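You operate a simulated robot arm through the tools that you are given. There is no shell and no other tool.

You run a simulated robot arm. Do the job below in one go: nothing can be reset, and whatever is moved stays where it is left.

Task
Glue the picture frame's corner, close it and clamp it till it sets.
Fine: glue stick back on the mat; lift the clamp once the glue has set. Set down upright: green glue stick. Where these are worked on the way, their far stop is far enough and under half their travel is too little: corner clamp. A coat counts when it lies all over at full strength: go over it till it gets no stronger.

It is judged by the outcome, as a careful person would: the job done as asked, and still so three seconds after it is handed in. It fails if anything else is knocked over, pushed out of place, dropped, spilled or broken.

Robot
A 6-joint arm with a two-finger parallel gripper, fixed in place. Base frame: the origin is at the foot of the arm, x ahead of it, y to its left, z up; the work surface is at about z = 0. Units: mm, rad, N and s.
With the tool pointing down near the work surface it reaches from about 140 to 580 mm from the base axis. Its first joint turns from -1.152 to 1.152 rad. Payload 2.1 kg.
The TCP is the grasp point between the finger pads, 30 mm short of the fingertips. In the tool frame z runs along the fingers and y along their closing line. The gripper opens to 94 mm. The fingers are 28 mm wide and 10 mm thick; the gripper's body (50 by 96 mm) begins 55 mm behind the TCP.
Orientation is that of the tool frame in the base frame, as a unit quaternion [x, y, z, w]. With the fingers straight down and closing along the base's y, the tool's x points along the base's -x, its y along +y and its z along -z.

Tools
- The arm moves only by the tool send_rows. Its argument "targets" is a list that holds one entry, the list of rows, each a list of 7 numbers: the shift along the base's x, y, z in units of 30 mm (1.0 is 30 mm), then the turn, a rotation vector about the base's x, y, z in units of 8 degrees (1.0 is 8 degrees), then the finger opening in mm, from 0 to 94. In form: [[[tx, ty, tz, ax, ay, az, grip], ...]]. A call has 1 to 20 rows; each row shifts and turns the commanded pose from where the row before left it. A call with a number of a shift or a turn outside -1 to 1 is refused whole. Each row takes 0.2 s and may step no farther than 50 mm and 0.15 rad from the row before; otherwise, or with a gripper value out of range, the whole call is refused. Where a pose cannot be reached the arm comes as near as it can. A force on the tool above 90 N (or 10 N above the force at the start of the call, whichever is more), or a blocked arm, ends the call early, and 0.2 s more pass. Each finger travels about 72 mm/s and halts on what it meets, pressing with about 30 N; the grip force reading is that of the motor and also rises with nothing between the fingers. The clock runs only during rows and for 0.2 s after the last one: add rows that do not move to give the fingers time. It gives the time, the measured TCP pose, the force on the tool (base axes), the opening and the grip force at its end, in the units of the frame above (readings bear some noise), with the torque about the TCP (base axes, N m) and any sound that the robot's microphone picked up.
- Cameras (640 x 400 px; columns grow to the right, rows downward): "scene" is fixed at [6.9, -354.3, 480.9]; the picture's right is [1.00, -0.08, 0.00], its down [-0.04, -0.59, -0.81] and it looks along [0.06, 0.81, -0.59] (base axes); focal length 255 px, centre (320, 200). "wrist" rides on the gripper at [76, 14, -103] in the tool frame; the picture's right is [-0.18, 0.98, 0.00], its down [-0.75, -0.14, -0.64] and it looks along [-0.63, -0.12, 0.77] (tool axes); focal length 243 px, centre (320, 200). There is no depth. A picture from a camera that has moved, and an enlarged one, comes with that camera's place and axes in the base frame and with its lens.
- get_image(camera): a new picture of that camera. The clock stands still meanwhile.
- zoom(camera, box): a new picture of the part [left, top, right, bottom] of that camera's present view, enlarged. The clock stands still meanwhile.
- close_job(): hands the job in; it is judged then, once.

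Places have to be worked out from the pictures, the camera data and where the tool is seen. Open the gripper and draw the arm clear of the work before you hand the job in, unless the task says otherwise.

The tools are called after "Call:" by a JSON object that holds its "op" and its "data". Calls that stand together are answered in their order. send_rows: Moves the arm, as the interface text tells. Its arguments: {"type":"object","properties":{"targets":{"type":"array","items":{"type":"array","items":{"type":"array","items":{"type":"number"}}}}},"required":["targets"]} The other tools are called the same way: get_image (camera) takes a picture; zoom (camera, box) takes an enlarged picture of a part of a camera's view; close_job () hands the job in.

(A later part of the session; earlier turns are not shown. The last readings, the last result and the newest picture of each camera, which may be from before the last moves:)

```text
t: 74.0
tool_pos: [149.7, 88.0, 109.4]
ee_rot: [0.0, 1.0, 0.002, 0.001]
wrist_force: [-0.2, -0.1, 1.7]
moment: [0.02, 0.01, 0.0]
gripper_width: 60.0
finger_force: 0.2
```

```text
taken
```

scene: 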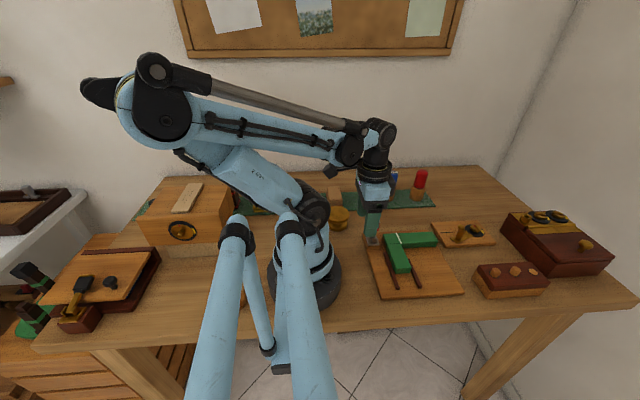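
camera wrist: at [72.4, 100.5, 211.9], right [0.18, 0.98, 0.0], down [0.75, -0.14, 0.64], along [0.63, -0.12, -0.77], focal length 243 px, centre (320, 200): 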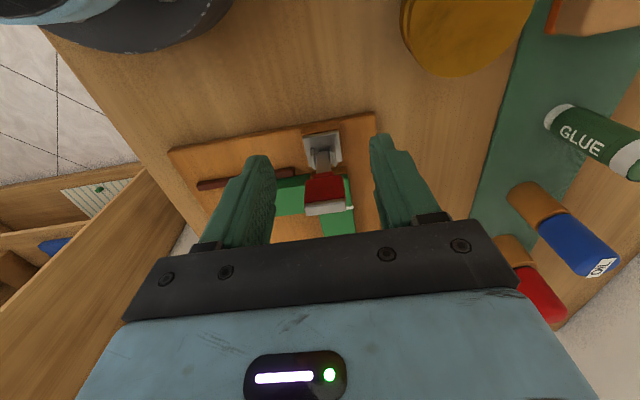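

The pose was reached: the fingers are at x ≈ 148, behind the lever face at x ≈ 167. I'll close them and shift about 1.5 mm in −y to centre.

Call:
{"op": "send_rows", "data": {"targets": [[[0, -0.05, 0, 0, 0, 0, 40], [0, 0, 0, 0, 0, 0, 20], [0, 0, 0, 0, 0, 0, 0], [0, 0, 0, 0, 0, 0, 0], [0, 0, 0, 0, 0, 0, 0]]]}}

Call:
{"op": "zoom", "data": {"camera": "wrist", "box": [200, 90, 440, 240]}}

Call:
{"op": "zoom", "data": {"camera": "scene", "box": [350, 185, 410, 255]}}

```text
t: 75.2
tool_pos: [149.8, 85.5, 109.6]
ee_rot: [0.0, 1.0, 0.001, 0.001]
wrist_force: [-0.2, 0.1, 1.1]
moment: [-0.02, 0.0, -0.01]
gripper_width: 0.0
finger_force: 29.7
```

```text
2.67 times, centred on (320, 165) of wrist
camera zoom: at [72.8, 98.2, 212.4], right [0.18, 0.98, 0.0], down [0.75, -0.14, 0.64], along [0.63, -0.12, -0.77], focal length 647 px, centre (320, 293)
```

zoom: 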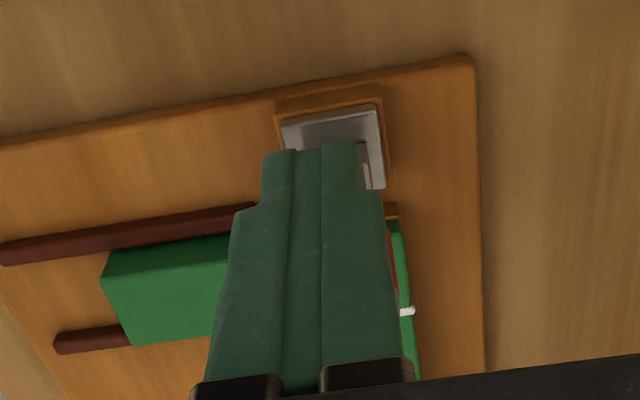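

```text
5.71 times, centred on (380, 220) of scene
camera zoom: at [6.9, -354.3, 480.9], right [1.0, -0.08, 0.0], down [-0.04, -0.59, -0.81], along [0.06, 0.81, -0.59], focal length 1458 px, centre (-23, 86)
```

zoom: 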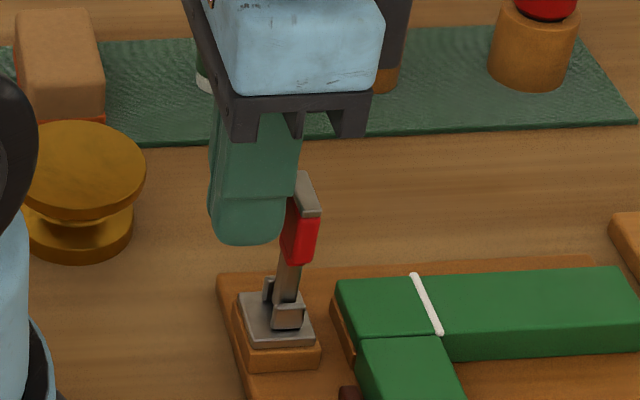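

The closed fingers stand right behind the lever head. I'll push in +x slowly and watch the force.

Call:
{"op": "send_rows", "data": {"targets": [[[0.15, 0, 0, 0, 0, 0, 0], [0.15, 0, 0, 0, 0, 0, 0], [0.15, 0, 0, 0, 0, 0, 0], [0.15, 0, 0, 0, 0, 0, 0], [0, 0, 0, 0, 0, 0, 0]]]}}

Call:
{"op": "zoom", "data": {"camera": "scene", "box": [350, 185, 410, 255]}}

```text
t: 76.4
tool_pos: [166.5, 85.7, 110.1]
ee_rot: [0.0, 1.0, 0.001, 0.001]
wrist_force: [0.5, -0.5, 0.9]
moment: [-0.01, 0.01, -0.02]
gripper_width: 0.1
finger_force: 30.0
```

```text
5.71 times, centred on (380, 220) of scene
camera zoom: at [6.9, -354.3, 480.9], right [1.0, -0.08, 0.0], down [-0.04, -0.59, -0.81], along [0.06, 0.81, -0.59], focal length 1458 px, centre (-23, 86)
```

zoom: 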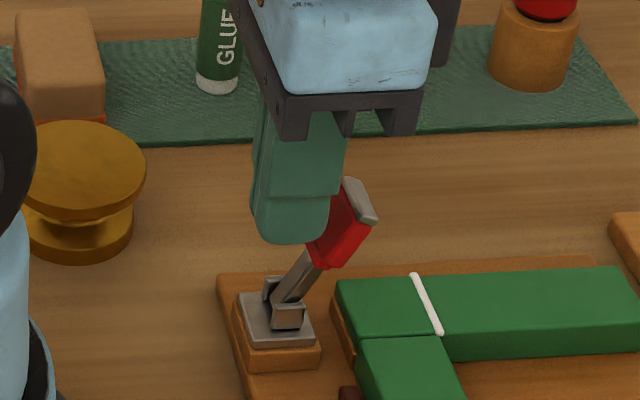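

The lever swings easily with almost no force and is now about 35° over. I'll follow its arc, going forward and down.

Call:
{"op": "send_rows", "data": {"targets": [[[0.2, 0, -0.06, 0, 0, 0, 0], [0.2, 0, -0.08, 0, 0, 0, 0], [0.18, 0, -0.1, 0, 0, 0, 0], [0.18, 0, -0.12, 0, 0, 0, 0], [0.16, 0, -0.14, 0, 0, 0, 0], [0, 0, 0, 0, 0, 0, 0]]]}}

Call:
{"op": "zoom", "data": {"camera": "scene", "box": [350, 185, 410, 255]}}

```text
t: 77.8
tool_pos: [196.5, 85.6, 93.2]
ee_rot: [0.001, 1.0, 0.001, 0.001]
wrist_force: [0.4, 0.2, 2.5]
moment: [-0.02, 0.0, 0.0]
gripper_width: 0.1
finger_force: 29.6
```

```text
5.71 times, centred on (380, 220) of scene
camera zoom: at [6.9, -354.3, 480.9], right [1.0, -0.08, 0.0], down [-0.04, -0.59, -0.81], along [0.06, 0.81, -0.59], focal length 1458 px, centre (-23, 86)
```

zoom: 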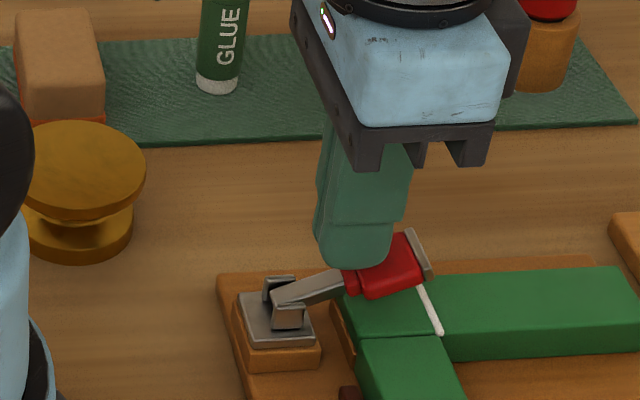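

The lever is about 75° over with its head above the joint. I'll hop forward over the red head to x ≈ 212 and press it down to its stop.

Call:
{"op": "send_rows", "data": {"targets": [[[0, 0, 0.2, 0, 0, 0, 0], [0.5, 0, 0, 0, 0, 0, 0], [0, 0, -0.2, 0, 0, 0, 0], [0, 0, -0.1, 0, 0, 0, 0], [0, 0, -0.1, 0, 0, 0, 0], [0, 0, 0, 0, 0, 0, 0]]]}}

Call:
{"op": "zoom", "data": {"camera": "scene", "box": [360, 200, 420, 260]}}

Call:
{"op": "get_image", "data": {"camera": "wrist"}}

```text
t: 79.2
tool_pos: [211.7, 85.4, 89.3]
ee_rot: [-0.001, 1.0, 0.002, 0.0]
wrist_force: [-0.1, -0.2, 1.1]
moment: [0.0, -0.01, 0.0]
gripper_width: 0.0
finger_force: 30.1
```

```text
6.67 times, centred on (390, 230) of scene
camera zoom: at [6.9, -354.3, 480.9], right [1.0, -0.08, 0.0], down [-0.04, -0.59, -0.81], along [0.06, 0.81, -0.59], focal length 1701 px, centre (-147, 0)
```

zoom: 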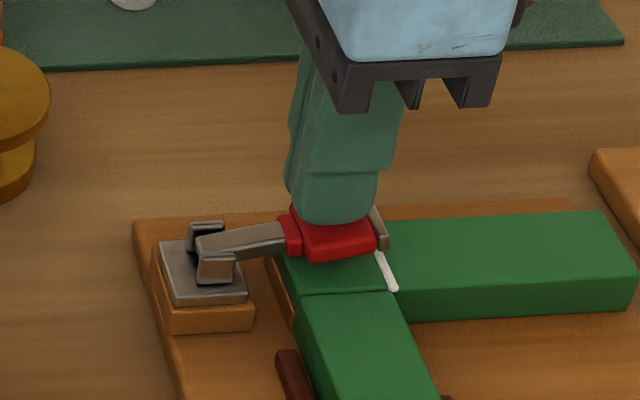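

```text
taken
camera wrist: at [134.2, 97.5, 190.6], right [0.18, 0.98, 0.0], down [0.75, -0.14, 0.64], along [0.63, -0.12, -0.77], focal length 243 px, centre (320, 200)
```

wrist: 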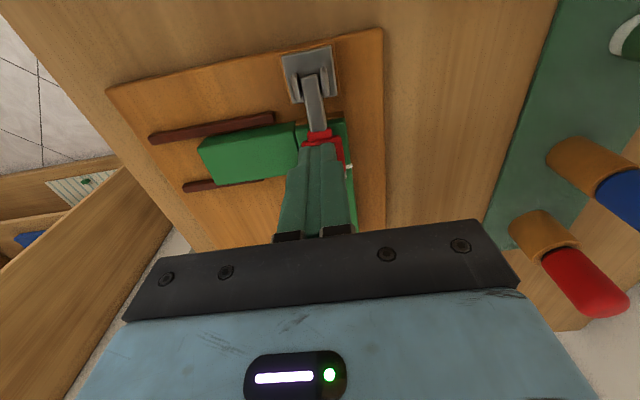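

The lever is almost horizontal on the joint. I'll keep pressing down in small steps until the force shows the stop.

Call:
{"op": "send_rows", "data": {"targets": [[[0, 0, -0.07, 0, 0, 0, 0], [0, 0, -0.07, 0, 0, 0, 0], [0, 0, -0.07, 0, 0, 0, 0], [0, 0, 0, 0, 0, 0, 0]]]}}

Call:
{"op": "zoom", "data": {"camera": "scene", "box": [360, 200, 420, 260]}}

```text
t: 79.9
tool_pos: [211.2, 83.9, 86.2]
ee_rot: [-0.001, 1.0, 0.001, -0.002]
wrist_force: [-14.4, -3.2, 61.3]
moment: [0.01, -0.37, -0.03]
gripper_width: 0.0
finger_force: 30.4
stopped in row 3: the force on the tool passed its limit at 101 N (the readings are from after the stop); the commanded pose is now the measured one
```

```text
6.67 times, centred on (390, 230) of scene
camera zoom: at [6.7, -354.4, 480.9], right [1.0, -0.08, 0.0], down [-0.04, -0.59, -0.81], along [0.06, 0.81, -0.59], focal length 1701 px, centre (-147, 0)
```

zoom: 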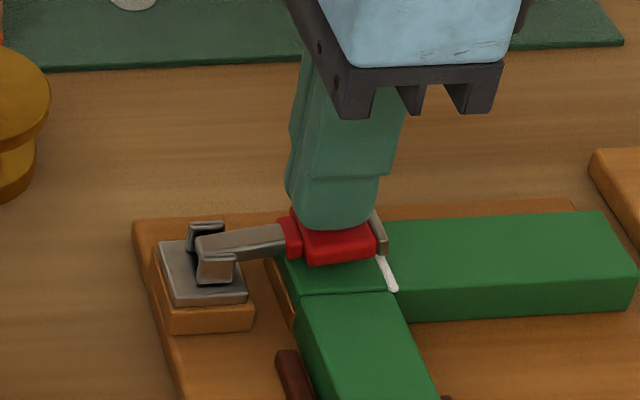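

It hit a firm stop (the reading peaked near 100 N), so the lever is at its far stop. I'll back off gently upward and check that it stays down.

Call:
{"op": "send_rows", "data": {"targets": [[[0, 0, 0.1, 0, 0, 0, 0], [0, 0, 0.3, 0, 0, 0, 0], [0, 0, 0.6, 0, 0, 0, 0], [0, 0, 0, 0, 0, 0, 0]]]}}

Call:
{"op": "zoom", "data": {"camera": "scene", "box": [360, 200, 420, 260]}}

Call:
{"op": "zoom", "data": {"camera": "wrist", "box": [200, 20, 440, 240]}}

```text
t: 80.9
tool_pos: [209.7, 85.0, 114.1]
ee_rot: [0.0, 1.0, 0.002, -0.001]
wrist_force: [0.0, -0.3, -0.1]
moment: [0.02, 0.02, -0.01]
gripper_width: 0.1
finger_force: 29.6
```

```text
6.67 times, centred on (390, 230) of scene
camera zoom: at [6.9, -354.3, 480.9], right [1.0, -0.08, 0.0], down [-0.04, -0.59, -0.81], along [0.06, 0.81, -0.59], focal length 1701 px, centre (-147, 0)
```

zoom: 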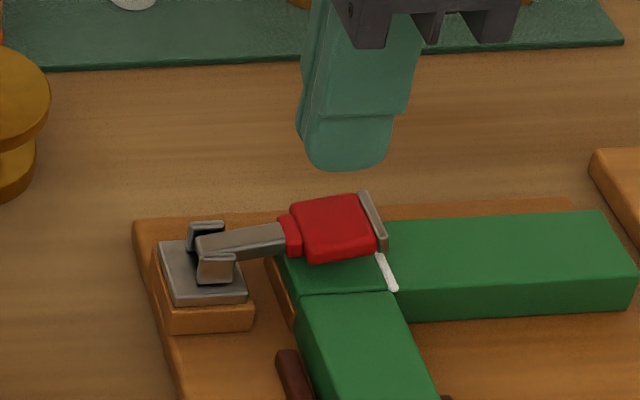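

```text
1.82 times, centred on (320, 130) of wrist
camera zoom: at [134.5, 96.6, 216.9], right [0.18, 0.98, 0.0], down [0.75, -0.14, 0.64], along [0.63, -0.12, -0.77], focal length 441 px, centre (320, 327)
```

zoom: 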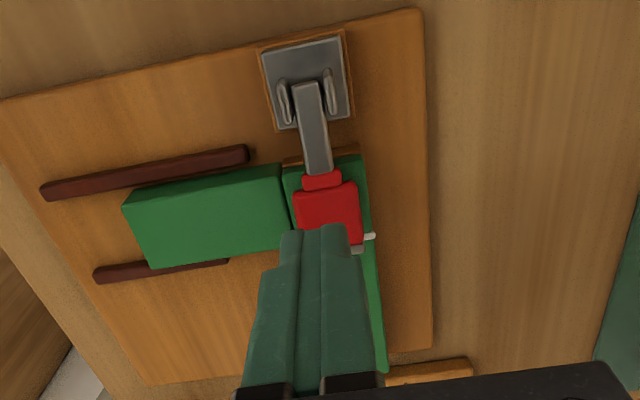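

The lever stays down across the joint after release. I'll zoom in closely to confirm it's fully down on the joint.

Call:
{"op": "zoom", "data": {"camera": "scene", "box": [372, 222, 404, 246]}}

Call:
{"op": "zoom", "data": {"camera": "wrist", "box": [285, 80, 365, 160]}}

```text
16.00 times, centred on (388, 234) of scene
camera zoom: at [6.9, -354.3, 480.9], right [1.0, -0.08, 0.0], down [-0.04, -0.59, -0.81], along [0.06, 0.81, -0.59], focal length 4083 px, centre (-768, -344)
```

zoom: 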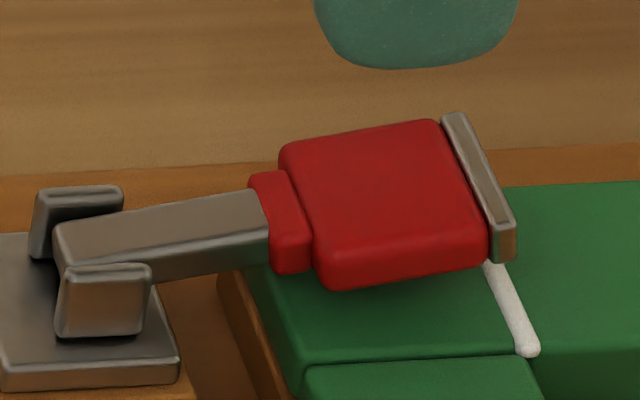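

```text
5.00 times, centred on (325, 120) of wrist
camera zoom: at [134.5, 96.6, 216.9], right [0.18, 0.98, 0.0], down [0.75, -0.14, 0.64], along [0.63, -0.12, -0.77], focal length 1213 px, centre (295, 600)
```

zoom: 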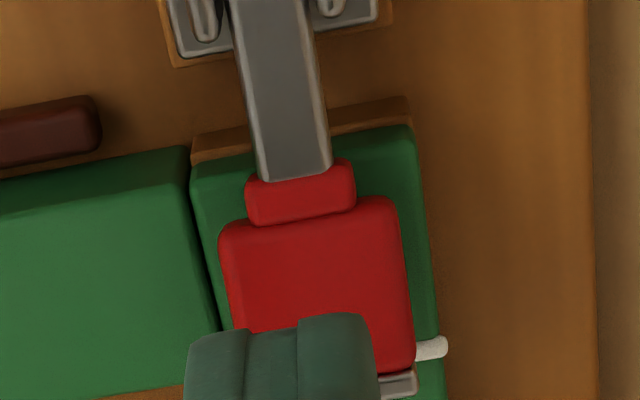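

The lever rests across the joint at its stop. I'll move the arm up and aside to keep both cameras on the joint while the glue sets, and use the glue bead as a reference.

Call:
{"op": "send_rows", "data": {"targets": [[[0, 0, 1, 0, 0, 0, 0], [0.1, -0.5, 1, 0, 0, 0, 0], [0.1, -1, 0.2, 0, 0, 0, 0], [0.1, -1, 0, 0, 0, 0, 0], [0, -1, 0, 0, 0, 0, 0], [0, 0, 0, 0, 0, 0, 0]]]}}

Call:
{"op": "get_image", "data": {"camera": "wrist"}}

Call:
{"op": "zoom", "data": {"camera": "scene", "box": [365, 220, 415, 255]}}

```text
t: 82.3
tool_pos: [217.7, -21.3, 179.3]
ee_rot: [0.0, 1.0, 0.001, 0.0]
wrist_force: [-0.1, -0.1, 0.2]
moment: [0.02, -0.01, -0.02]
gripper_width: 0.0
finger_force: 30.1
```

```text
taken
camera wrist: at [143.8, -9.8, 282.7], right [0.18, 0.98, 0.0], down [0.75, -0.14, 0.64], along [0.63, -0.12, -0.77], focal length 243 px, centre (320, 200)
```

wrist: 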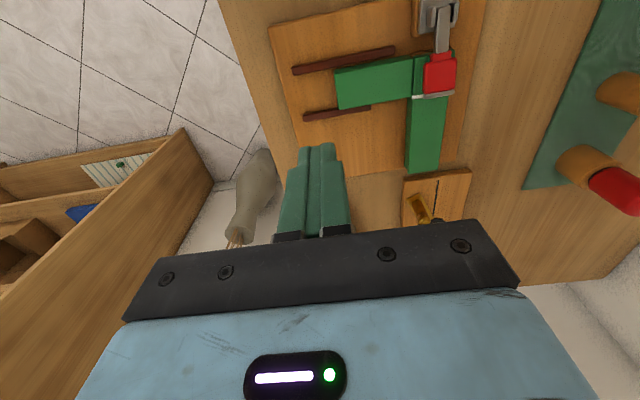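

```text
11.43 times, centred on (390, 238) of scene
camera zoom: at [6.9, -354.3, 480.9], right [1.0, -0.08, 0.0], down [-0.04, -0.59, -0.81], along [0.06, 0.81, -0.59], focal length 2917 px, centre (-480, -229)
```

zoom: 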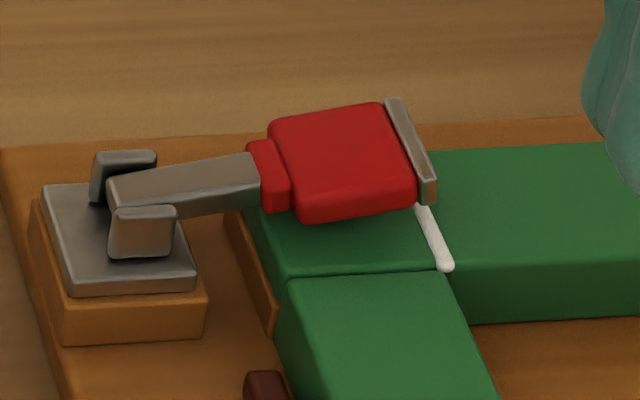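

I'll zoom the wrist view to judge the clamp head against the joint from this second angle.

Call:
{"op": "zoom", "data": {"camera": "wrist", "box": [390, 0, 490, 110]}}

```text
3.64 times, centred on (440, 55) of wrist
camera zoom: at [143.8, -9.8, 282.7], right [0.18, 0.98, 0.0], down [0.75, -0.14, 0.64], along [0.63, -0.12, -0.77], focal length 882 px, centre (-116, 727)
```

zoom: 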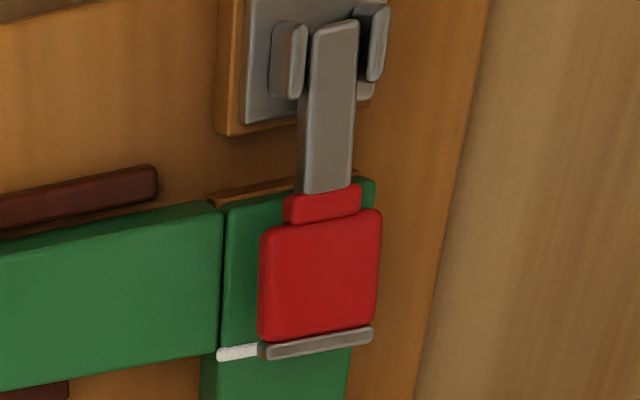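

The clamp head lies over the joint and holds by itself. I'll wait a few seconds with the arm still and then compare the glue bead.

Call:
{"op": "send_rows", "data": {"targets": [[[0, 0, 0, 0, 0, 0, 0], [0, 0, 0, 0, 0, 0, 0], [0, 0, 0, 0, 0, 0, 0], [0, 0, 0, 0, 0, 0, 0], [0, 0, 0, 0, 0, 0, 0], [0, 0, 0, 0, 0, 0, 0], [0, 0, 0, 0, 0, 0, 0], [0, 0, 0, 0, 0, 0, 0], [0, 0, 0, 0, 0, 0, 0], [0, 0, 0, 0, 0, 0, 0], [0, 0, 0, 0, 0, 0, 0], [0, 0, 0, 0, 0, 0, 0], [0, 0, 0, 0, 0, 0, 0], [0, 0, 0, 0, 0, 0, 0], [0, 0, 0, 0, 0, 0, 0]]]}}

Call:
{"op": "zoom", "data": {"camera": "scene", "box": [365, 220, 415, 255]}}

Call:
{"op": "zoom", "data": {"camera": "wrist", "box": [390, 0, 490, 110]}}

```text
t: 85.5
tool_pos: [220.2, -21.3, 180.0]
ee_rot: [0.0, 1.0, 0.0, -0.001]
wrist_force: [-0.1, 0.5, -0.4]
moment: [0.01, 0.01, -0.05]
gripper_width: 0.2
finger_force: 30.3
```

```text
11.43 times, centred on (390, 238) of scene
camera zoom: at [6.9, -354.3, 480.9], right [1.0, -0.08, 0.0], down [-0.04, -0.59, -0.81], along [0.06, 0.81, -0.59], focal length 2917 px, centre (-480, -229)
```

zoom: 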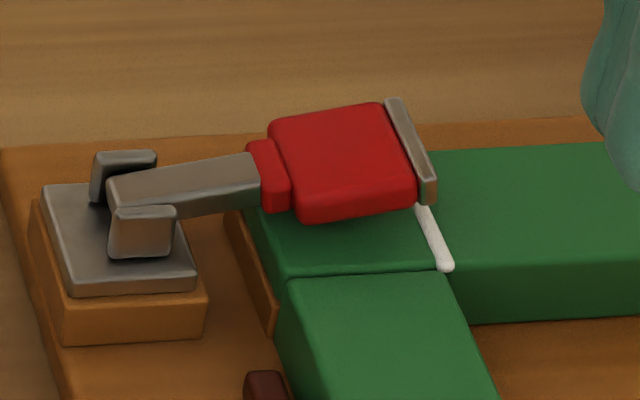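

```text
3.64 times, centred on (440, 55) of wrist
camera zoom: at [143.8, -9.4, 282.7], right [0.18, 0.98, 0.0], down [0.75, -0.14, 0.64], along [0.63, -0.12, -0.77], focal length 882 px, centre (-116, 727)
```

zoom: 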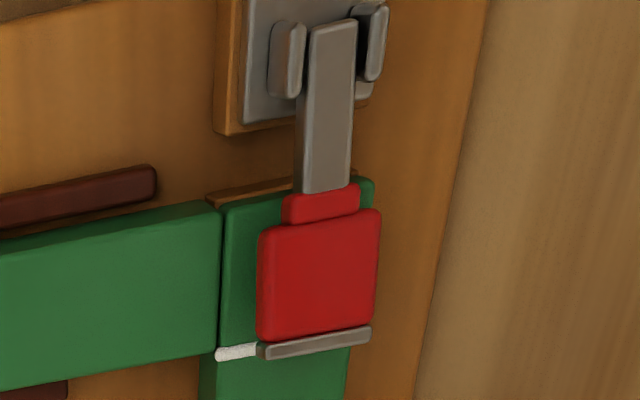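

No change in the bead yet. To be sure the lever really is at its stop, I'll return above its outer end and press in small steps while reading the force.

Call:
{"op": "send_rows", "data": {"targets": [[[0, 0.9, 0, 0, 0, 0, 0], [0, 0.9, 0, 0, 0, 0, 0], [0, 0.9, 0, 0, 0, 0, 0], [0, 0.9, 0, 0, 0, 0, 0], [0, 0, -1, 0, 0, 0, 0], [0, 0, -1, 0, 0, 0, 0], [0, 0, -0.85, 0, 0, 0, 0], [0, 0, 0, 0, 0, 0, 0]]]}}

Call:
{"op": "zoom", "data": {"camera": "scene", "box": [365, 205, 425, 255]}}

Call:
{"op": "get_image", "data": {"camera": "wrist"}}

```text
t: 87.3
tool_pos: [218.5, 88.5, 95.4]
ee_rot: [0.0, 1.0, 0.001, -0.001]
wrist_force: [-0.7, 0.6, -0.4]
moment: [-0.01, -0.02, -0.01]
gripper_width: 0.0
finger_force: 29.9
```

```text
8.00 times, centred on (395, 230) of scene
camera zoom: at [6.9, -354.3, 480.9], right [1.0, -0.08, 0.0], down [-0.04, -0.59, -0.81], along [0.06, 0.81, -0.59], focal length 2042 px, centre (-280, -40)
```

zoom: 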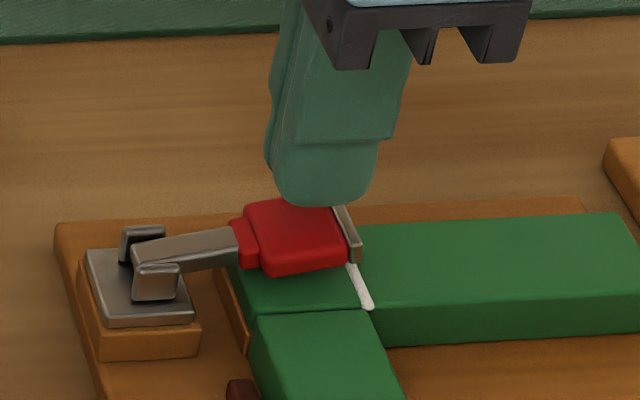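

```text
taken
camera wrist: at [142.5, 100.2, 197.1], right [0.18, 0.98, 0.0], down [0.75, -0.14, 0.64], along [0.63, -0.12, -0.77], focal length 243 px, centre (320, 200)
```

wrist: 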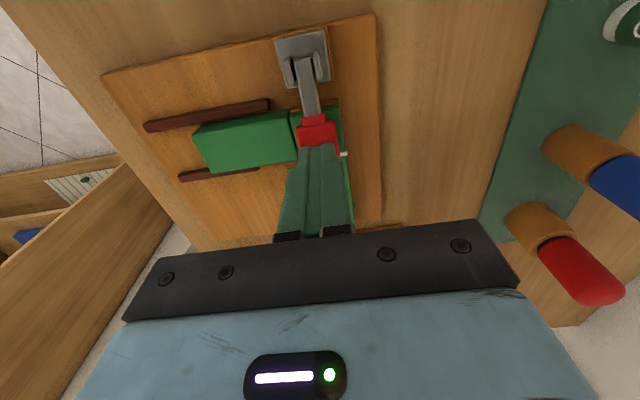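

The finger is centred over the head with the tip at about z = 64. I'll lower carefully to contact.

Call:
{"op": "send_rows", "data": {"targets": [[[0, 0, -0.1, 0, 0, 0, 0], [0, 0, -0.06, 0, 0, 0, 0], [0, 0, 0, 0, 0, 0, 0]]]}}

Call:
{"op": "send_rows", "data": {"targets": [[[0, 0, -0.04, 0, 0, 0, 0], [0, 0, 0, 0, 0, 0, 0]]]}}

Call:
{"op": "send_rows", "data": {"targets": [[[0, 0, -0.04, 0, 0, 0, 0], [0, 0, 0, 0, 0, 0, 0]]]}}

```text
t: 88.1
tool_pos: [219.9, 87.7, 89.5]
ee_rot: [0.001, 1.0, 0.001, 0.0]
wrist_force: [1.1, -0.5, 1.2]
moment: [0.01, 0.03, 0.0]
gripper_width: 0.0
finger_force: 29.8
```

```text
t: 88.7
tool_pos: [219.7, 87.9, 89.5]
ee_rot: [0.0, 1.0, 0.001, -0.001]
wrist_force: [0.7, 0.1, -0.1]
moment: [0.02, 0.01, 0.02]
gripper_width: 0.0
finger_force: 29.9
```

```text
t: 89.3
tool_pos: [220.0, 86.9, 89.3]
ee_rot: [0.001, 1.0, 0.001, -0.002]
wrist_force: [-5.7, -1.4, 23.1]
moment: [-0.1, -0.09, -0.02]
gripper_width: 0.1
finger_force: 30.1
```

Contact is 23 N at z ≈ 89. I'll take one more millimetre to see whether the lever yields or the force just climbs.

Call:
{"op": "send_rows", "data": {"targets": [[[0, 0, -0.04, 0, 0, 0, 0], [0, 0, 0, 0, 0, 0, 0]]]}}

Call:
{"op": "get_image", "data": {"camera": "wrist"}}

Call:
{"op": "zoom", "data": {"camera": "scene", "box": [365, 220, 415, 255]}}

```text
t: 89.9
tool_pos: [220.4, 89.0, 86.5]
ee_rot: [0.0, 1.0, 0.002, -0.002]
wrist_force: [-12.7, -3.7, 46.3]
moment: [-0.13, -0.12, 0.13]
gripper_width: 0.1
finger_force: 29.8
```

```text
taken
camera wrist: at [144.5, 100.8, 189.8], right [0.18, 0.98, 0.0], down [0.76, -0.14, 0.64], along [0.63, -0.12, -0.77], focal length 243 px, centre (320, 200)
```

wrist: 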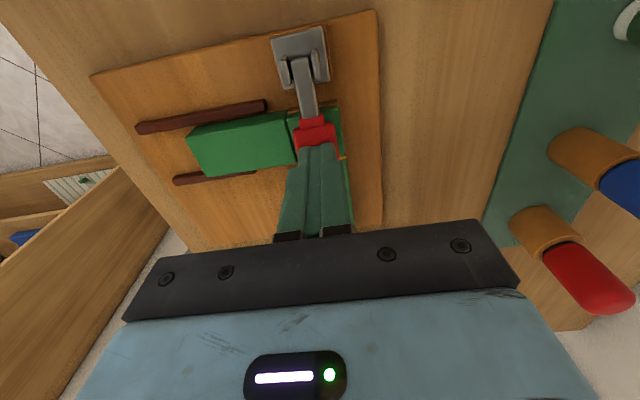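

```text
11.43 times, centred on (390, 238) of scene
camera zoom: at [6.8, -354.4, 480.9], right [1.0, -0.08, 0.0], down [-0.04, -0.59, -0.81], along [0.06, 0.81, -0.59], focal length 2917 px, centre (-480, -229)
```

zoom: 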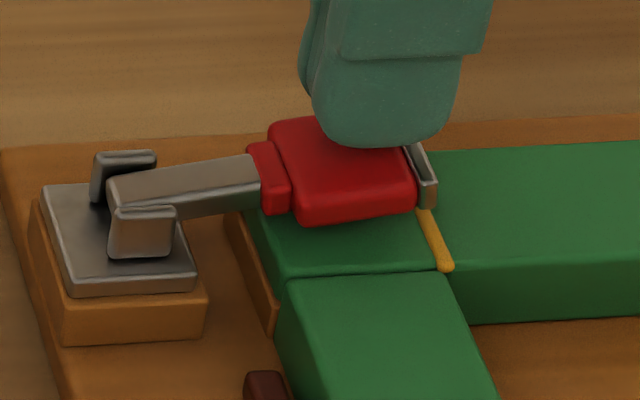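

The lever is at a hard stop: the force climbs about 20 N per mm with no yield. The glue bead has turned from white to amber, which suggests it has set. I'll back off the press and wait a little more to see whether the colour is final.

Call:
{"op": "send_rows", "data": {"targets": [[[0, 0, 0.1, 0, 0, 0, 0], [0, 0, 0.4, 0, 0, 0, 0], [0, 0, 0.8, 0, 0, 0, 0], [0, 0, 0.8, 0, 0, 0, 0], [0, 0, 0, 0, 0, 0, 0], [0, 0, 0, 0, 0, 0, 0], [0, 0, 0, 0, 0, 0, 0], [0, 0, 0, 0, 0, 0, 0], [0, 0, 0, 0, 0, 0, 0], [0, 0, 0, 0, 0, 0, 0], [0, 0, 0, 0, 0, 0, 0], [0, 0, 0, 0, 0, 0, 0], [0, 0, 0, 0, 0, 0, 0], [0, 0, 0, 0, 0, 0, 0], [0, 0, 0, 0, 0, 0, 0], [0, 0, 0, 0, 0, 0, 0]]]}}

Call:
{"op": "zoom", "data": {"camera": "scene", "box": [365, 220, 415, 255]}}

```text
t: 93.3
tool_pos: [222.7, 87.0, 149.8]
ee_rot: [0.0, 1.0, 0.001, 0.0]
wrist_force: [-0.6, 0.6, -0.2]
moment: [0.0, 0.02, -0.01]
gripper_width: 0.1
finger_force: 29.9
```

```text
11.43 times, centred on (390, 238) of scene
camera zoom: at [6.9, -354.3, 480.9], right [1.0, -0.08, 0.0], down [-0.04, -0.59, -0.81], along [0.06, 0.81, -0.59], focal length 2917 px, centre (-480, -229)
```

zoom: 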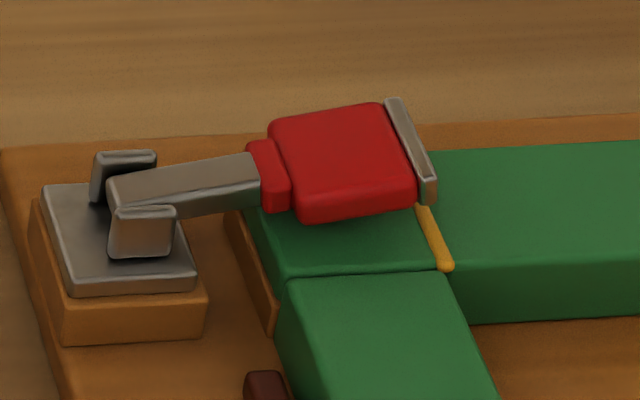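

The bead stays amber and unchanged, so the glue has set. Next I'll lift the clamp: open the fingers, straddle the red head from above, grip its sides and raise it back along its arc. First I'll open and check alignment.

Call:
{"op": "send_rows", "data": {"targets": [[[0, 0, 0, 0, 0, 0, 20], [0, 0, 0, 0, 0, 0, 40], [0, 0, 0, 0, 0, 0, 54], [0, 0, 0, 0, 0, 0, 54]]]}}

Call:
{"op": "get_image", "data": {"camera": "wrist"}}

Call:
{"op": "zoom", "data": {"camera": "wrist", "box": [220, 40, 420, 240]}}

```text
t: 94.3
tool_pos: [222.0, 87.0, 149.5]
ee_rot: [0.0, 1.0, 0.001, -0.001]
wrist_force: [0.2, 0.8, -0.5]
moment: [0.01, 0.0, -0.02]
gripper_width: 54.2
finger_force: 0.0
```

```text
taken
camera wrist: at [145.4, 99.6, 252.6], right [0.18, 0.98, 0.0], down [0.75, -0.14, 0.64], along [0.63, -0.12, -0.77], focal length 243 px, centre (320, 200)
```

wrist: 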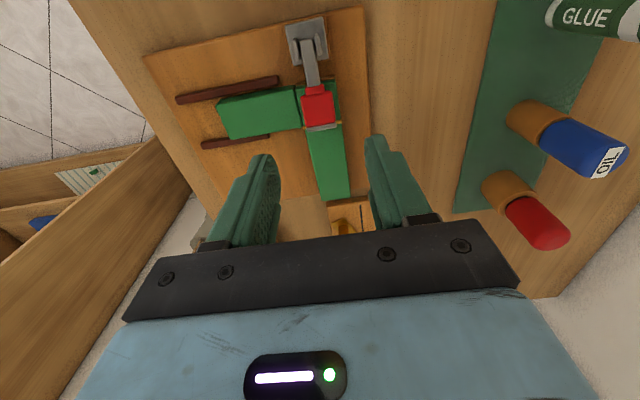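

```text
2.00 times, centred on (320, 140) of wrist
camera zoom: at [145.4, 99.6, 252.6], right [0.18, 0.98, 0.0], down [0.75, -0.14, 0.64], along [0.63, -0.12, -0.77], focal length 485 px, centre (320, 320)
```

zoom: 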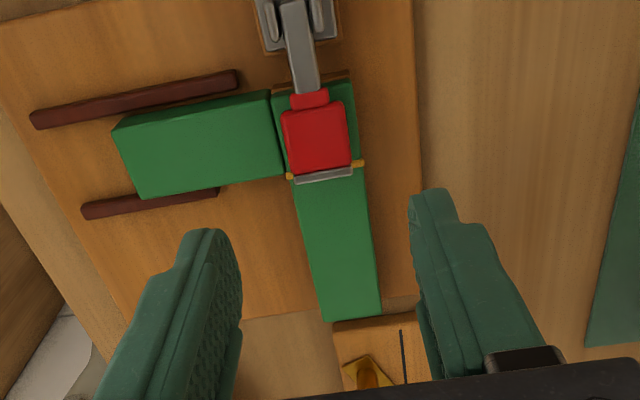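

The head spans x 203–230, y 72–97 with its centre near (216, 85). I'll shift 5 mm in −x and descend with the fingers astride it, keeping the tips a few millimetres above the rail tops.

Call:
{"op": "send_rows", "data": {"targets": [[[-0.18, 0, -0.8, 0, 0, 0, 54], [0, 0, -0.9, 0, 0, 0, 54], [0, 0, -0.7, 0, 0, 0, 54], [0, 0, -0.2, 0, 0, 0, 54], [0, 0, 0, 0, 0, 0, 54]]]}}

Call:
{"op": "get_image", "data": {"camera": "wrist"}}

Call:
{"op": "zoom", "data": {"camera": "scene", "box": [360, 200, 430, 260]}}

```text
t: 95.5
tool_pos: [214.9, 86.5, 72.1]
ee_rot: [0.0, 1.0, 0.001, -0.001]
wrist_force: [-0.1, -0.5, -0.2]
moment: [-0.04, -0.03, 0.01]
gripper_width: 53.7
finger_force: 0.1
```

```text
taken
camera wrist: at [138.6, 100.2, 175.3], right [0.18, 0.98, 0.0], down [0.75, -0.14, 0.64], along [0.63, -0.12, -0.77], focal length 243 px, centre (320, 200)
```

wrist: 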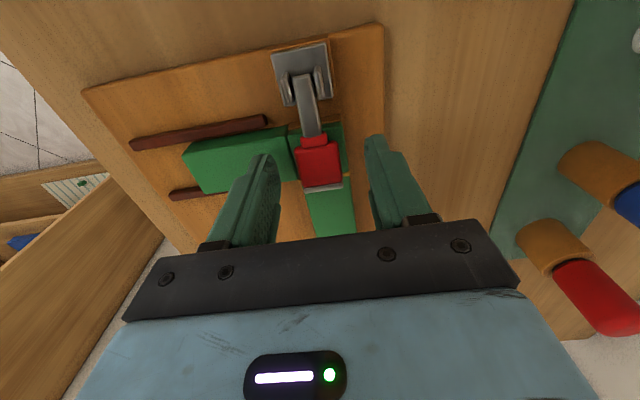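

```text
6.67 times, centred on (395, 230) of scene
camera zoom: at [6.9, -354.3, 480.9], right [1.0, -0.08, 0.0], down [-0.04, -0.59, -0.81], along [0.06, 0.81, -0.59], focal length 1701 px, centre (-180, 0)
```

zoom: 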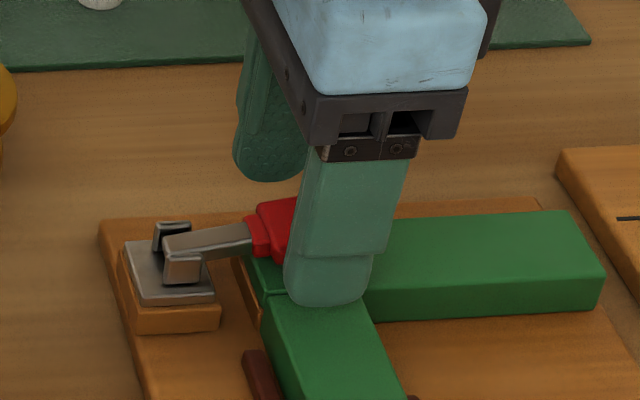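

The tool is at (214.6, 86.2, 72) with the tips at about z = 42. I'll lower 2 mm, shift 0.8 mm in −y and close softly on the head.

Call:
{"op": "send_rows", "data": {"targets": [[[0, -0.027, -0.07, 0, 0, 0, 50], [0, 0, 0, 0, 0, 0, 36], [0, 0, 0, 0, 0, 0, 28], [0, 0, 0, 0, 0, 0, 24], [0, 0, 0, 0, 0, 0, 22], [0, 0, 0, 0, 0, 0, 22]]]}}

Call:
{"op": "send_rows", "data": {"targets": [[[0, 0, 0, 0, 0, 0, 17], [0, 0, 0, 0, 0, 0, 17], [0, 0, 0, 0, 0, 0, 17]]]}}

Call:
{"op": "zoom", "data": {"camera": "wrist", "box": [220, 80, 420, 240]}}

```text
t: 96.9
tool_pos: [214.3, 86.2, 69.7]
ee_rot: [0.0, 1.0, 0.001, -0.001]
wrist_force: [0.0, 0.7, 0.0]
moment: [0.03, -0.02, -0.01]
gripper_width: 22.0
finger_force: 0.1
```

```text
t: 97.7
tool_pos: [215.5, 86.2, 71.9]
ee_rot: [0.0, 1.0, 0.001, 0.001]
wrist_force: [0.5, 0.6, 0.8]
moment: [-0.19, 0.07, 0.92]
gripper_width: 18.0
finger_force: 43.7
```

```text
2.50 times, centred on (320, 160) of wrist
camera zoom: at [138.8, 99.2, 172.9], right [0.18, 0.98, 0.0], down [0.75, -0.14, 0.64], along [0.63, -0.12, -0.77], focal length 606 px, centre (320, 300)
```

zoom: 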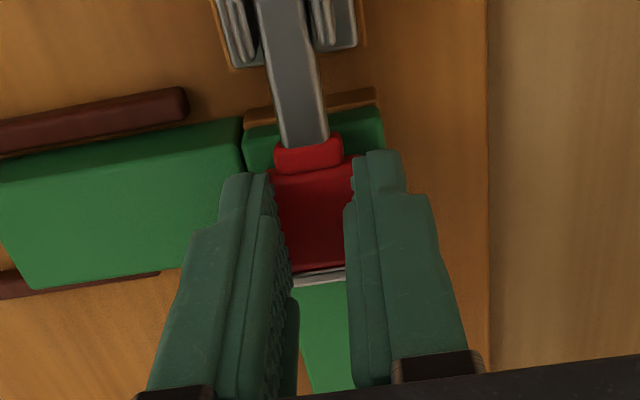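

The head is gripped evenly at 18 mm. I'll raise it along the arc for the first 30°, then check.

Call:
{"op": "send_rows", "data": {"targets": [[[-0.063, 0, 0.233, 0, 0, 0, 17], [-0.113, 0, 0.247, 0, 0, 0, 17], [-0.157, 0, 0.223, 0, 0, 0, 17], [0, 0, 0, 0, 0, 0, 17]]]}}

Call:
{"op": "zoom", "data": {"camera": "scene", "box": [360, 190, 430, 260]}}

Call:
{"op": "zoom", "data": {"camera": "wrist", "box": [220, 40, 420, 240]}}

```text
t: 98.7
tool_pos: [205.3, 85.8, 90.0]
ee_rot: [0.001, 1.0, 0.001, -0.001]
wrist_force: [-0.7, 0.7, 0.3]
moment: [-0.01, -0.03, 0.01]
gripper_width: 17.1
finger_force: 0.0
```

```text
5.71 times, centred on (395, 225) of scene
camera zoom: at [6.9, -354.3, 480.9], right [1.0, -0.08, 0.0], down [-0.04, -0.59, -0.81], along [0.06, 0.81, -0.59], focal length 1458 px, centre (-109, 57)
```

zoom: 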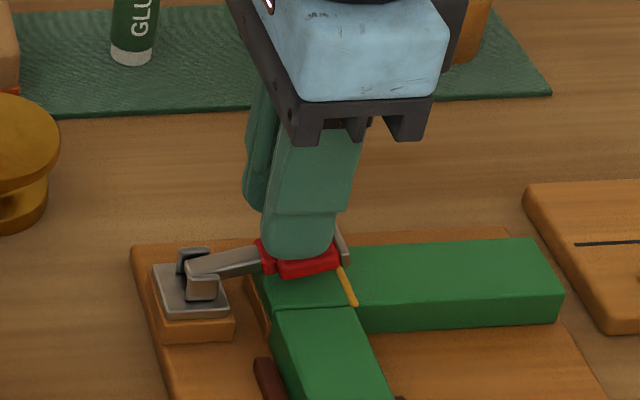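

```text
2.00 times, centred on (320, 140) of wrist
camera zoom: at [129.0, 98.9, 193.8], right [0.18, 0.98, 0.0], down [0.75, -0.14, 0.64], along [0.63, -0.12, -0.77], focal length 485 px, centre (320, 320)
```

zoom: 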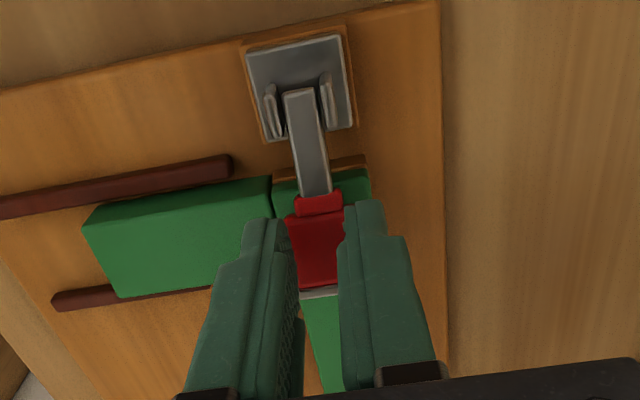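

The grip slipped off and the lever stayed down, so it is held at its stop and I had too little purchase. I'll open again, go further out on the head (x ≈ 219) and about 4 mm lower, then re-grip.

Call:
{"op": "send_rows", "data": {"targets": [[[0, 0, 0.1, 0, 0, 0, 30], [0, 0, 0, 0, 0, 0, 44], [0.25, 0, 0, 0, 0, 0, 44], [0.22, 0, -0.3, 0, 0, 0, 44], [0, 0, -0.3, 0, 0, 0, 44], [0, 0, -0.2, 0, 0, 0, 44], [0, 0, 0, 0, 0, 0, 44]]]}}

Call:
{"op": "get_image", "data": {"camera": "wrist"}}

Call:
{"op": "zoom", "data": {"camera": "scene", "box": [365, 210, 425, 260]}}

```text
t: 100.3
tool_pos: [219.8, 88.3, 69.6]
ee_rot: [0.001, 1.0, 0.001, -0.002]
wrist_force: [-0.1, -0.4, 0.3]
moment: [0.02, 0.01, -0.02]
gripper_width: 44.0
finger_force: 0.1
```

```text
taken
camera wrist: at [144.2, 101.0, 172.3], right [0.18, 0.98, 0.0], down [0.75, -0.14, 0.64], along [0.63, -0.12, -0.77], focal length 243 px, centre (320, 200)
```

wrist: 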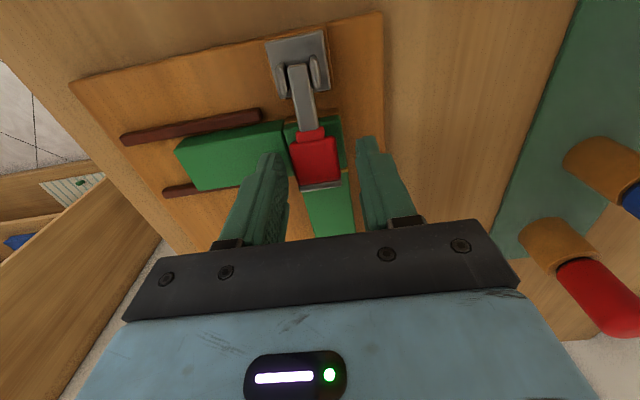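

```text
8.00 times, centred on (395, 235) of scene
camera zoom: at [6.9, -354.3, 480.9], right [1.0, -0.08, 0.0], down [-0.04, -0.59, -0.81], along [0.06, 0.81, -0.59], focal length 2042 px, centre (-280, -80)
```

zoom: 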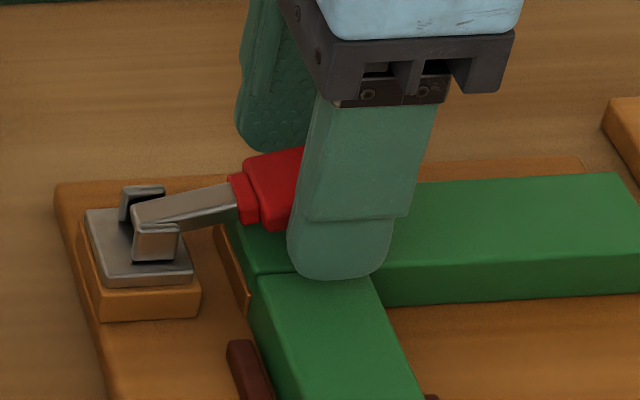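

The lever has come up slightly and stays where it was left, so it moves with friction rather than a latch. I'll centre in y, go 3 mm lower and close again, reading the width.

Call:
{"op": "send_rows", "data": {"targets": [[[0, -0.05, -0.1, 0, 0, 0, 44], [0, 0, 0, 0, 0, 0, 34], [0, 0, 0, 0, 0, 0, 26], [0, 0, 0, 0, 0, 0, 22], [0, 0, 0, 0, 0, 0, 14], [0, 0, 0, 0, 0, 0, 10], [0, 0, 0, 0, 0, 0, 10]]]}}

Call:
{"op": "zoom", "data": {"camera": "wrist", "box": [220, 80, 420, 240]}}

Call:
{"op": "zoom", "data": {"camera": "scene", "box": [365, 210, 425, 260]}}

```text
t: 101.9
tool_pos: [220.2, 86.3, 66.3]
ee_rot: [0.0, 1.0, 0.001, -0.001]
wrist_force: [0.1, 0.5, -2.4]
moment: [-0.14, -0.1, 0.44]
gripper_width: 17.8
finger_force: 45.1
```

```text
2.50 times, centred on (320, 160) of wrist
camera zoom: at [143.7, 99.3, 169.3], right [0.18, 0.98, 0.0], down [0.75, -0.14, 0.64], along [0.63, -0.12, -0.77], focal length 606 px, centre (320, 300)
```

zoom: 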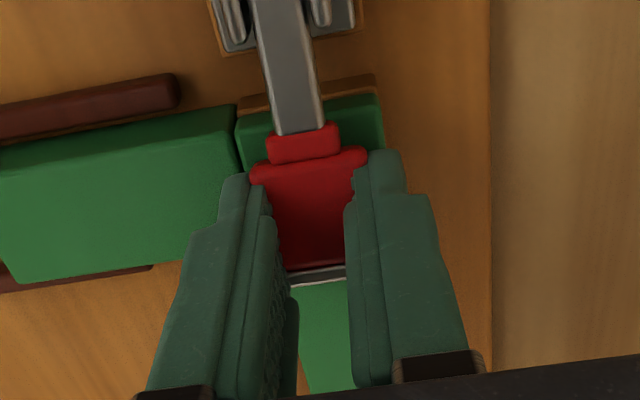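

```text
8.00 times, centred on (395, 235) of scene
camera zoom: at [6.9, -354.3, 480.9], right [1.0, -0.08, 0.0], down [-0.04, -0.59, -0.81], along [0.06, 0.81, -0.59], focal length 2042 px, centre (-280, -80)
```

zoom: 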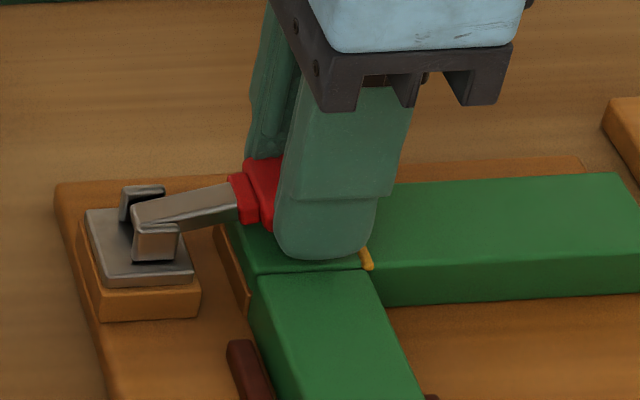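

The head is gripped at 17.8 mm with 45 N, this time with more engagement. I'll lift one small step along the arc and read the force.

Call:
{"op": "send_rows", "data": {"targets": [[[-0.02, 0, 0.07, 0, 0, 0, 10], [-0.023, 0, 0.075, 0, 0, 0, 10], [0, 0, 0, 0, 0, 0, 10]]]}}

Call:
{"op": "zoom", "data": {"camera": "scene", "box": [365, 210, 425, 260]}}

```text
t: 102.7
tool_pos: [218.0, 87.9, 72.7]
ee_rot: [0.0, 1.0, 0.002, 0.0]
wrist_force: [8.6, 9.0, -23.6]
moment: [-0.03, -1.2, 0.57]
gripper_width: 18.2
finger_force: 44.6
```

```text
8.00 times, centred on (395, 235) of scene
camera zoom: at [6.9, -354.3, 480.9], right [1.0, -0.08, 0.0], down [-0.05, -0.59, -0.81], along [0.06, 0.81, -0.59], focal length 2042 px, centre (-280, -80)
```

zoom: 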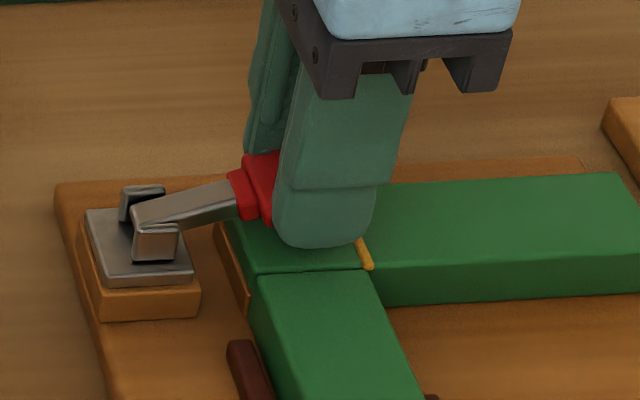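

The lever is rising with about 24 N of pull and no slip. I'll continue along the arc in small steps.

Call:
{"op": "send_rows", "data": {"targets": [[[-0.027, 0, 0.07, 0, 0, 0, 10], [-0.027, 0, 0.07, 0, 0, 0, 10], [-0.033, 0, 0.068, 0, 0, 0, 10], [-0.033, 0, 0.068, 0, 0, 0, 10], [0, 0, 0, 0, 0, 0, 10]]]}}

Call:
{"op": "zoom", "data": {"camera": "scene", "box": [365, 205, 425, 255]}}

Call:
{"op": "get_image", "data": {"camera": "wrist"}}

```text
t: 103.9
tool_pos: [215.8, 86.6, 78.8]
ee_rot: [0.0, 1.0, 0.004, 0.001]
wrist_force: [7.9, 25.8, -21.5]
moment: [0.33, -1.15, 0.56]
gripper_width: 18.2
finger_force: 44.8
```

```text
8.00 times, centred on (395, 230) of scene
camera zoom: at [6.9, -354.3, 480.9], right [1.0, -0.08, 0.0], down [-0.05, -0.59, -0.81], along [0.06, 0.81, -0.59], focal length 2042 px, centre (-280, -40)
```

zoom: 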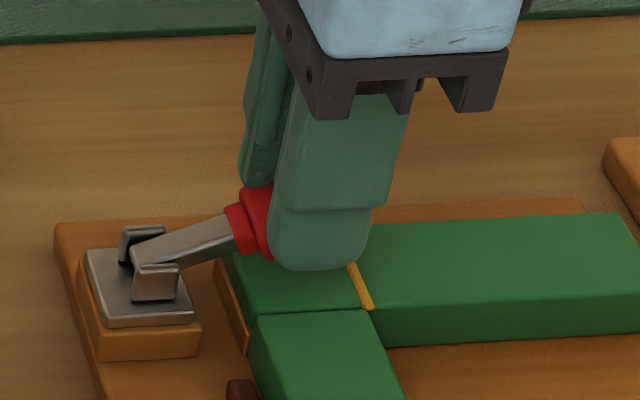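

```text
taken
camera wrist: at [139.3, 98.5, 181.6], right [0.18, 0.98, 0.01], down [0.75, -0.15, 0.64], along [0.63, -0.11, -0.77], focal length 243 px, centre (320, 200)
```

wrist: 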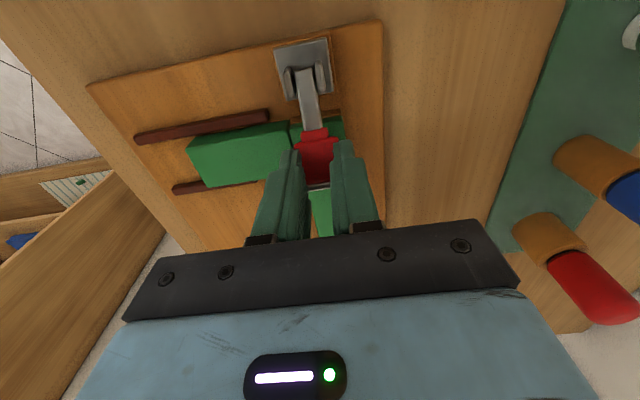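

It's still rising without slip, but a y force has built up, so I'll add a 1 mm relief in +y while continuing the arc.

Call:
{"op": "send_rows", "data": {"targets": [[[-0.038, 0.035, 0.065, 0, 0, 0, 10], [-0.038, 0, 0.065, 0, 0, 0, 10], [-0.044, 0, 0.062, 0, 0, 0, 10], [-0.044, 0, 0.062, 0, 0, 0, 10], [-0.049, 0, 0.058, 0, 0, 0, 10], [-0.049, 0, 0.058, 0, 0, 0, 10], [0, 0, 0, 0, 0, 0, 10]]]}}

Call:
{"op": "zoom", "data": {"camera": "scene", "box": [365, 205, 425, 255]}}

```text
t: 105.5
tool_pos: [207.7, 87.8, 92.0]
ee_rot: [0.0, 1.0, 0.001, 0.002]
wrist_force: [18.4, -6.6, -13.4]
moment: [-0.46, -1.34, 0.56]
gripper_width: 18.1
finger_force: 44.5
```

```text
8.00 times, centred on (395, 230) of scene
camera zoom: at [6.9, -354.3, 480.9], right [1.0, -0.08, 0.0], down [-0.04, -0.59, -0.81], along [0.06, 0.81, -0.59], focal length 2042 px, centre (-280, -40)
```

zoom: 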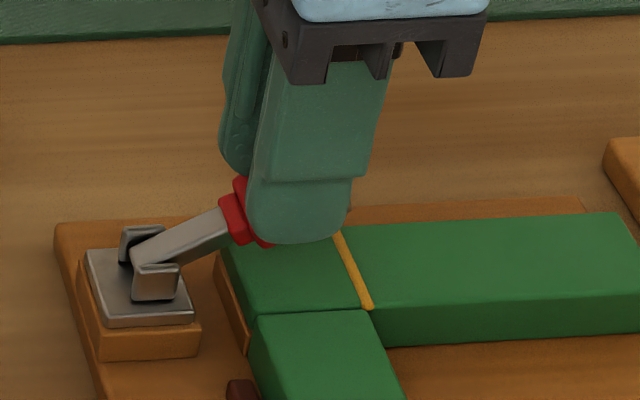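

The lever is now about 31° up, but the fingers have crept up relative to it. I'll open, drop about 12 mm for a fresh deep grip, and lift on.

Call:
{"op": "send_rows", "data": {"targets": [[[0, 0, 0, 0, 0, 0, 24], [0, 0, 0, 0, 0, 0, 40], [0, 0, 0, 0, 0, 0, 44], [0.1, 0, -0.2, 0, 0, 0, 44], [0, 0, -0.2, 0, 0, 0, 44], [0, 0, 0, 0, 0, 0, 44]]]}}

Call:
{"op": "get_image", "data": {"camera": "wrist"}}

Call:
{"op": "zoom", "data": {"camera": "scene", "box": [365, 200, 425, 255]}}

```text
t: 106.9
tool_pos: [209.5, 87.2, 80.2]
ee_rot: [0.0, 1.0, 0.002, 0.0]
wrist_force: [0.3, 0.4, -0.2]
moment: [0.01, 0.02, -0.02]
gripper_width: 44.1
finger_force: 0.1
```

```text
taken
camera wrist: at [134.3, 99.3, 181.7], right [0.18, 0.98, 0.0], down [0.75, -0.14, 0.64], along [0.63, -0.12, -0.77], focal length 243 px, centre (320, 200)
```

wrist: 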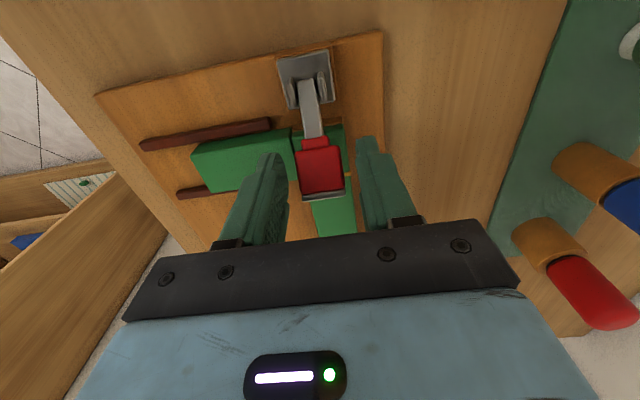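

```text
7.27 times, centred on (395, 228) of scene
camera zoom: at [6.9, -354.3, 480.9], right [1.0, -0.08, 0.0], down [-0.04, -0.59, -0.81], along [0.06, 0.81, -0.59], focal length 1856 px, centre (-226, 0)
```

zoom: 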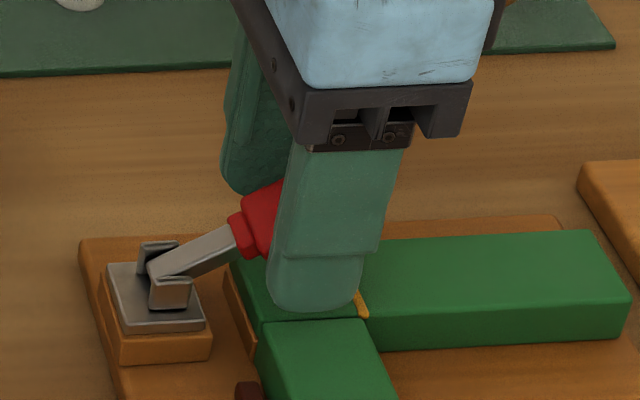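

The fingers now straddle the head deeply with the tips at z ≈ 49. I'll grip again and lift the next 35° along the arc.

Call:
{"op": "send_rows", "data": {"targets": [[[0, 0, 0, 0, 0, 0, 30], [0, 0, 0, 0, 0, 0, 20], [0, 0, 0, 0, 0, 0, 10], [0, 0, 0, 0, 0, 0, 10], [-0.058, 0, 0.087, 0, 0, 0, 10], [-0.058, 0, 0.087, 0, 0, 0, 10], [-0.07, 0, 0.078, 0, 0, 0, 10], [-0.07, 0, 0.078, 0, 0, 0, 10], [0, 0, 0, 0, 0, 0, 10]]]}}

Call:
{"op": "zoom", "data": {"camera": "scene", "box": [365, 200, 425, 255]}}

```text
t: 108.9
tool_pos: [202.4, 86.8, 88.7]
ee_rot: [0.0, 1.0, 0.002, 0.003]
wrist_force: [22.1, -0.8, -8.0]
moment: [-0.73, -1.3, 0.87]
gripper_width: 17.9
finger_force: 45.4
```

```text
7.27 times, centred on (395, 228) of scene
camera zoom: at [6.9, -354.3, 480.9], right [1.0, -0.08, 0.0], down [-0.04, -0.59, -0.81], along [0.06, 0.81, -0.59], focal length 1856 px, centre (-226, 0)
```

zoom: 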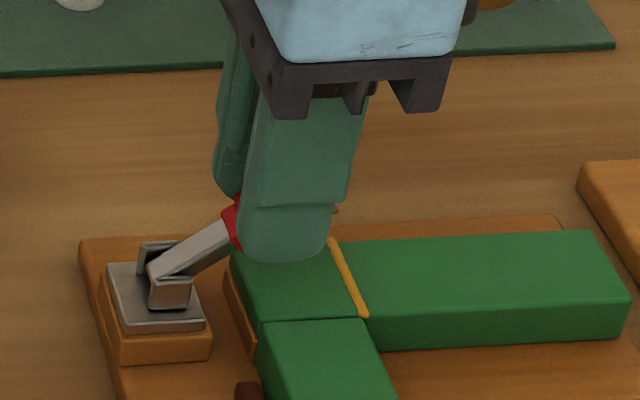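

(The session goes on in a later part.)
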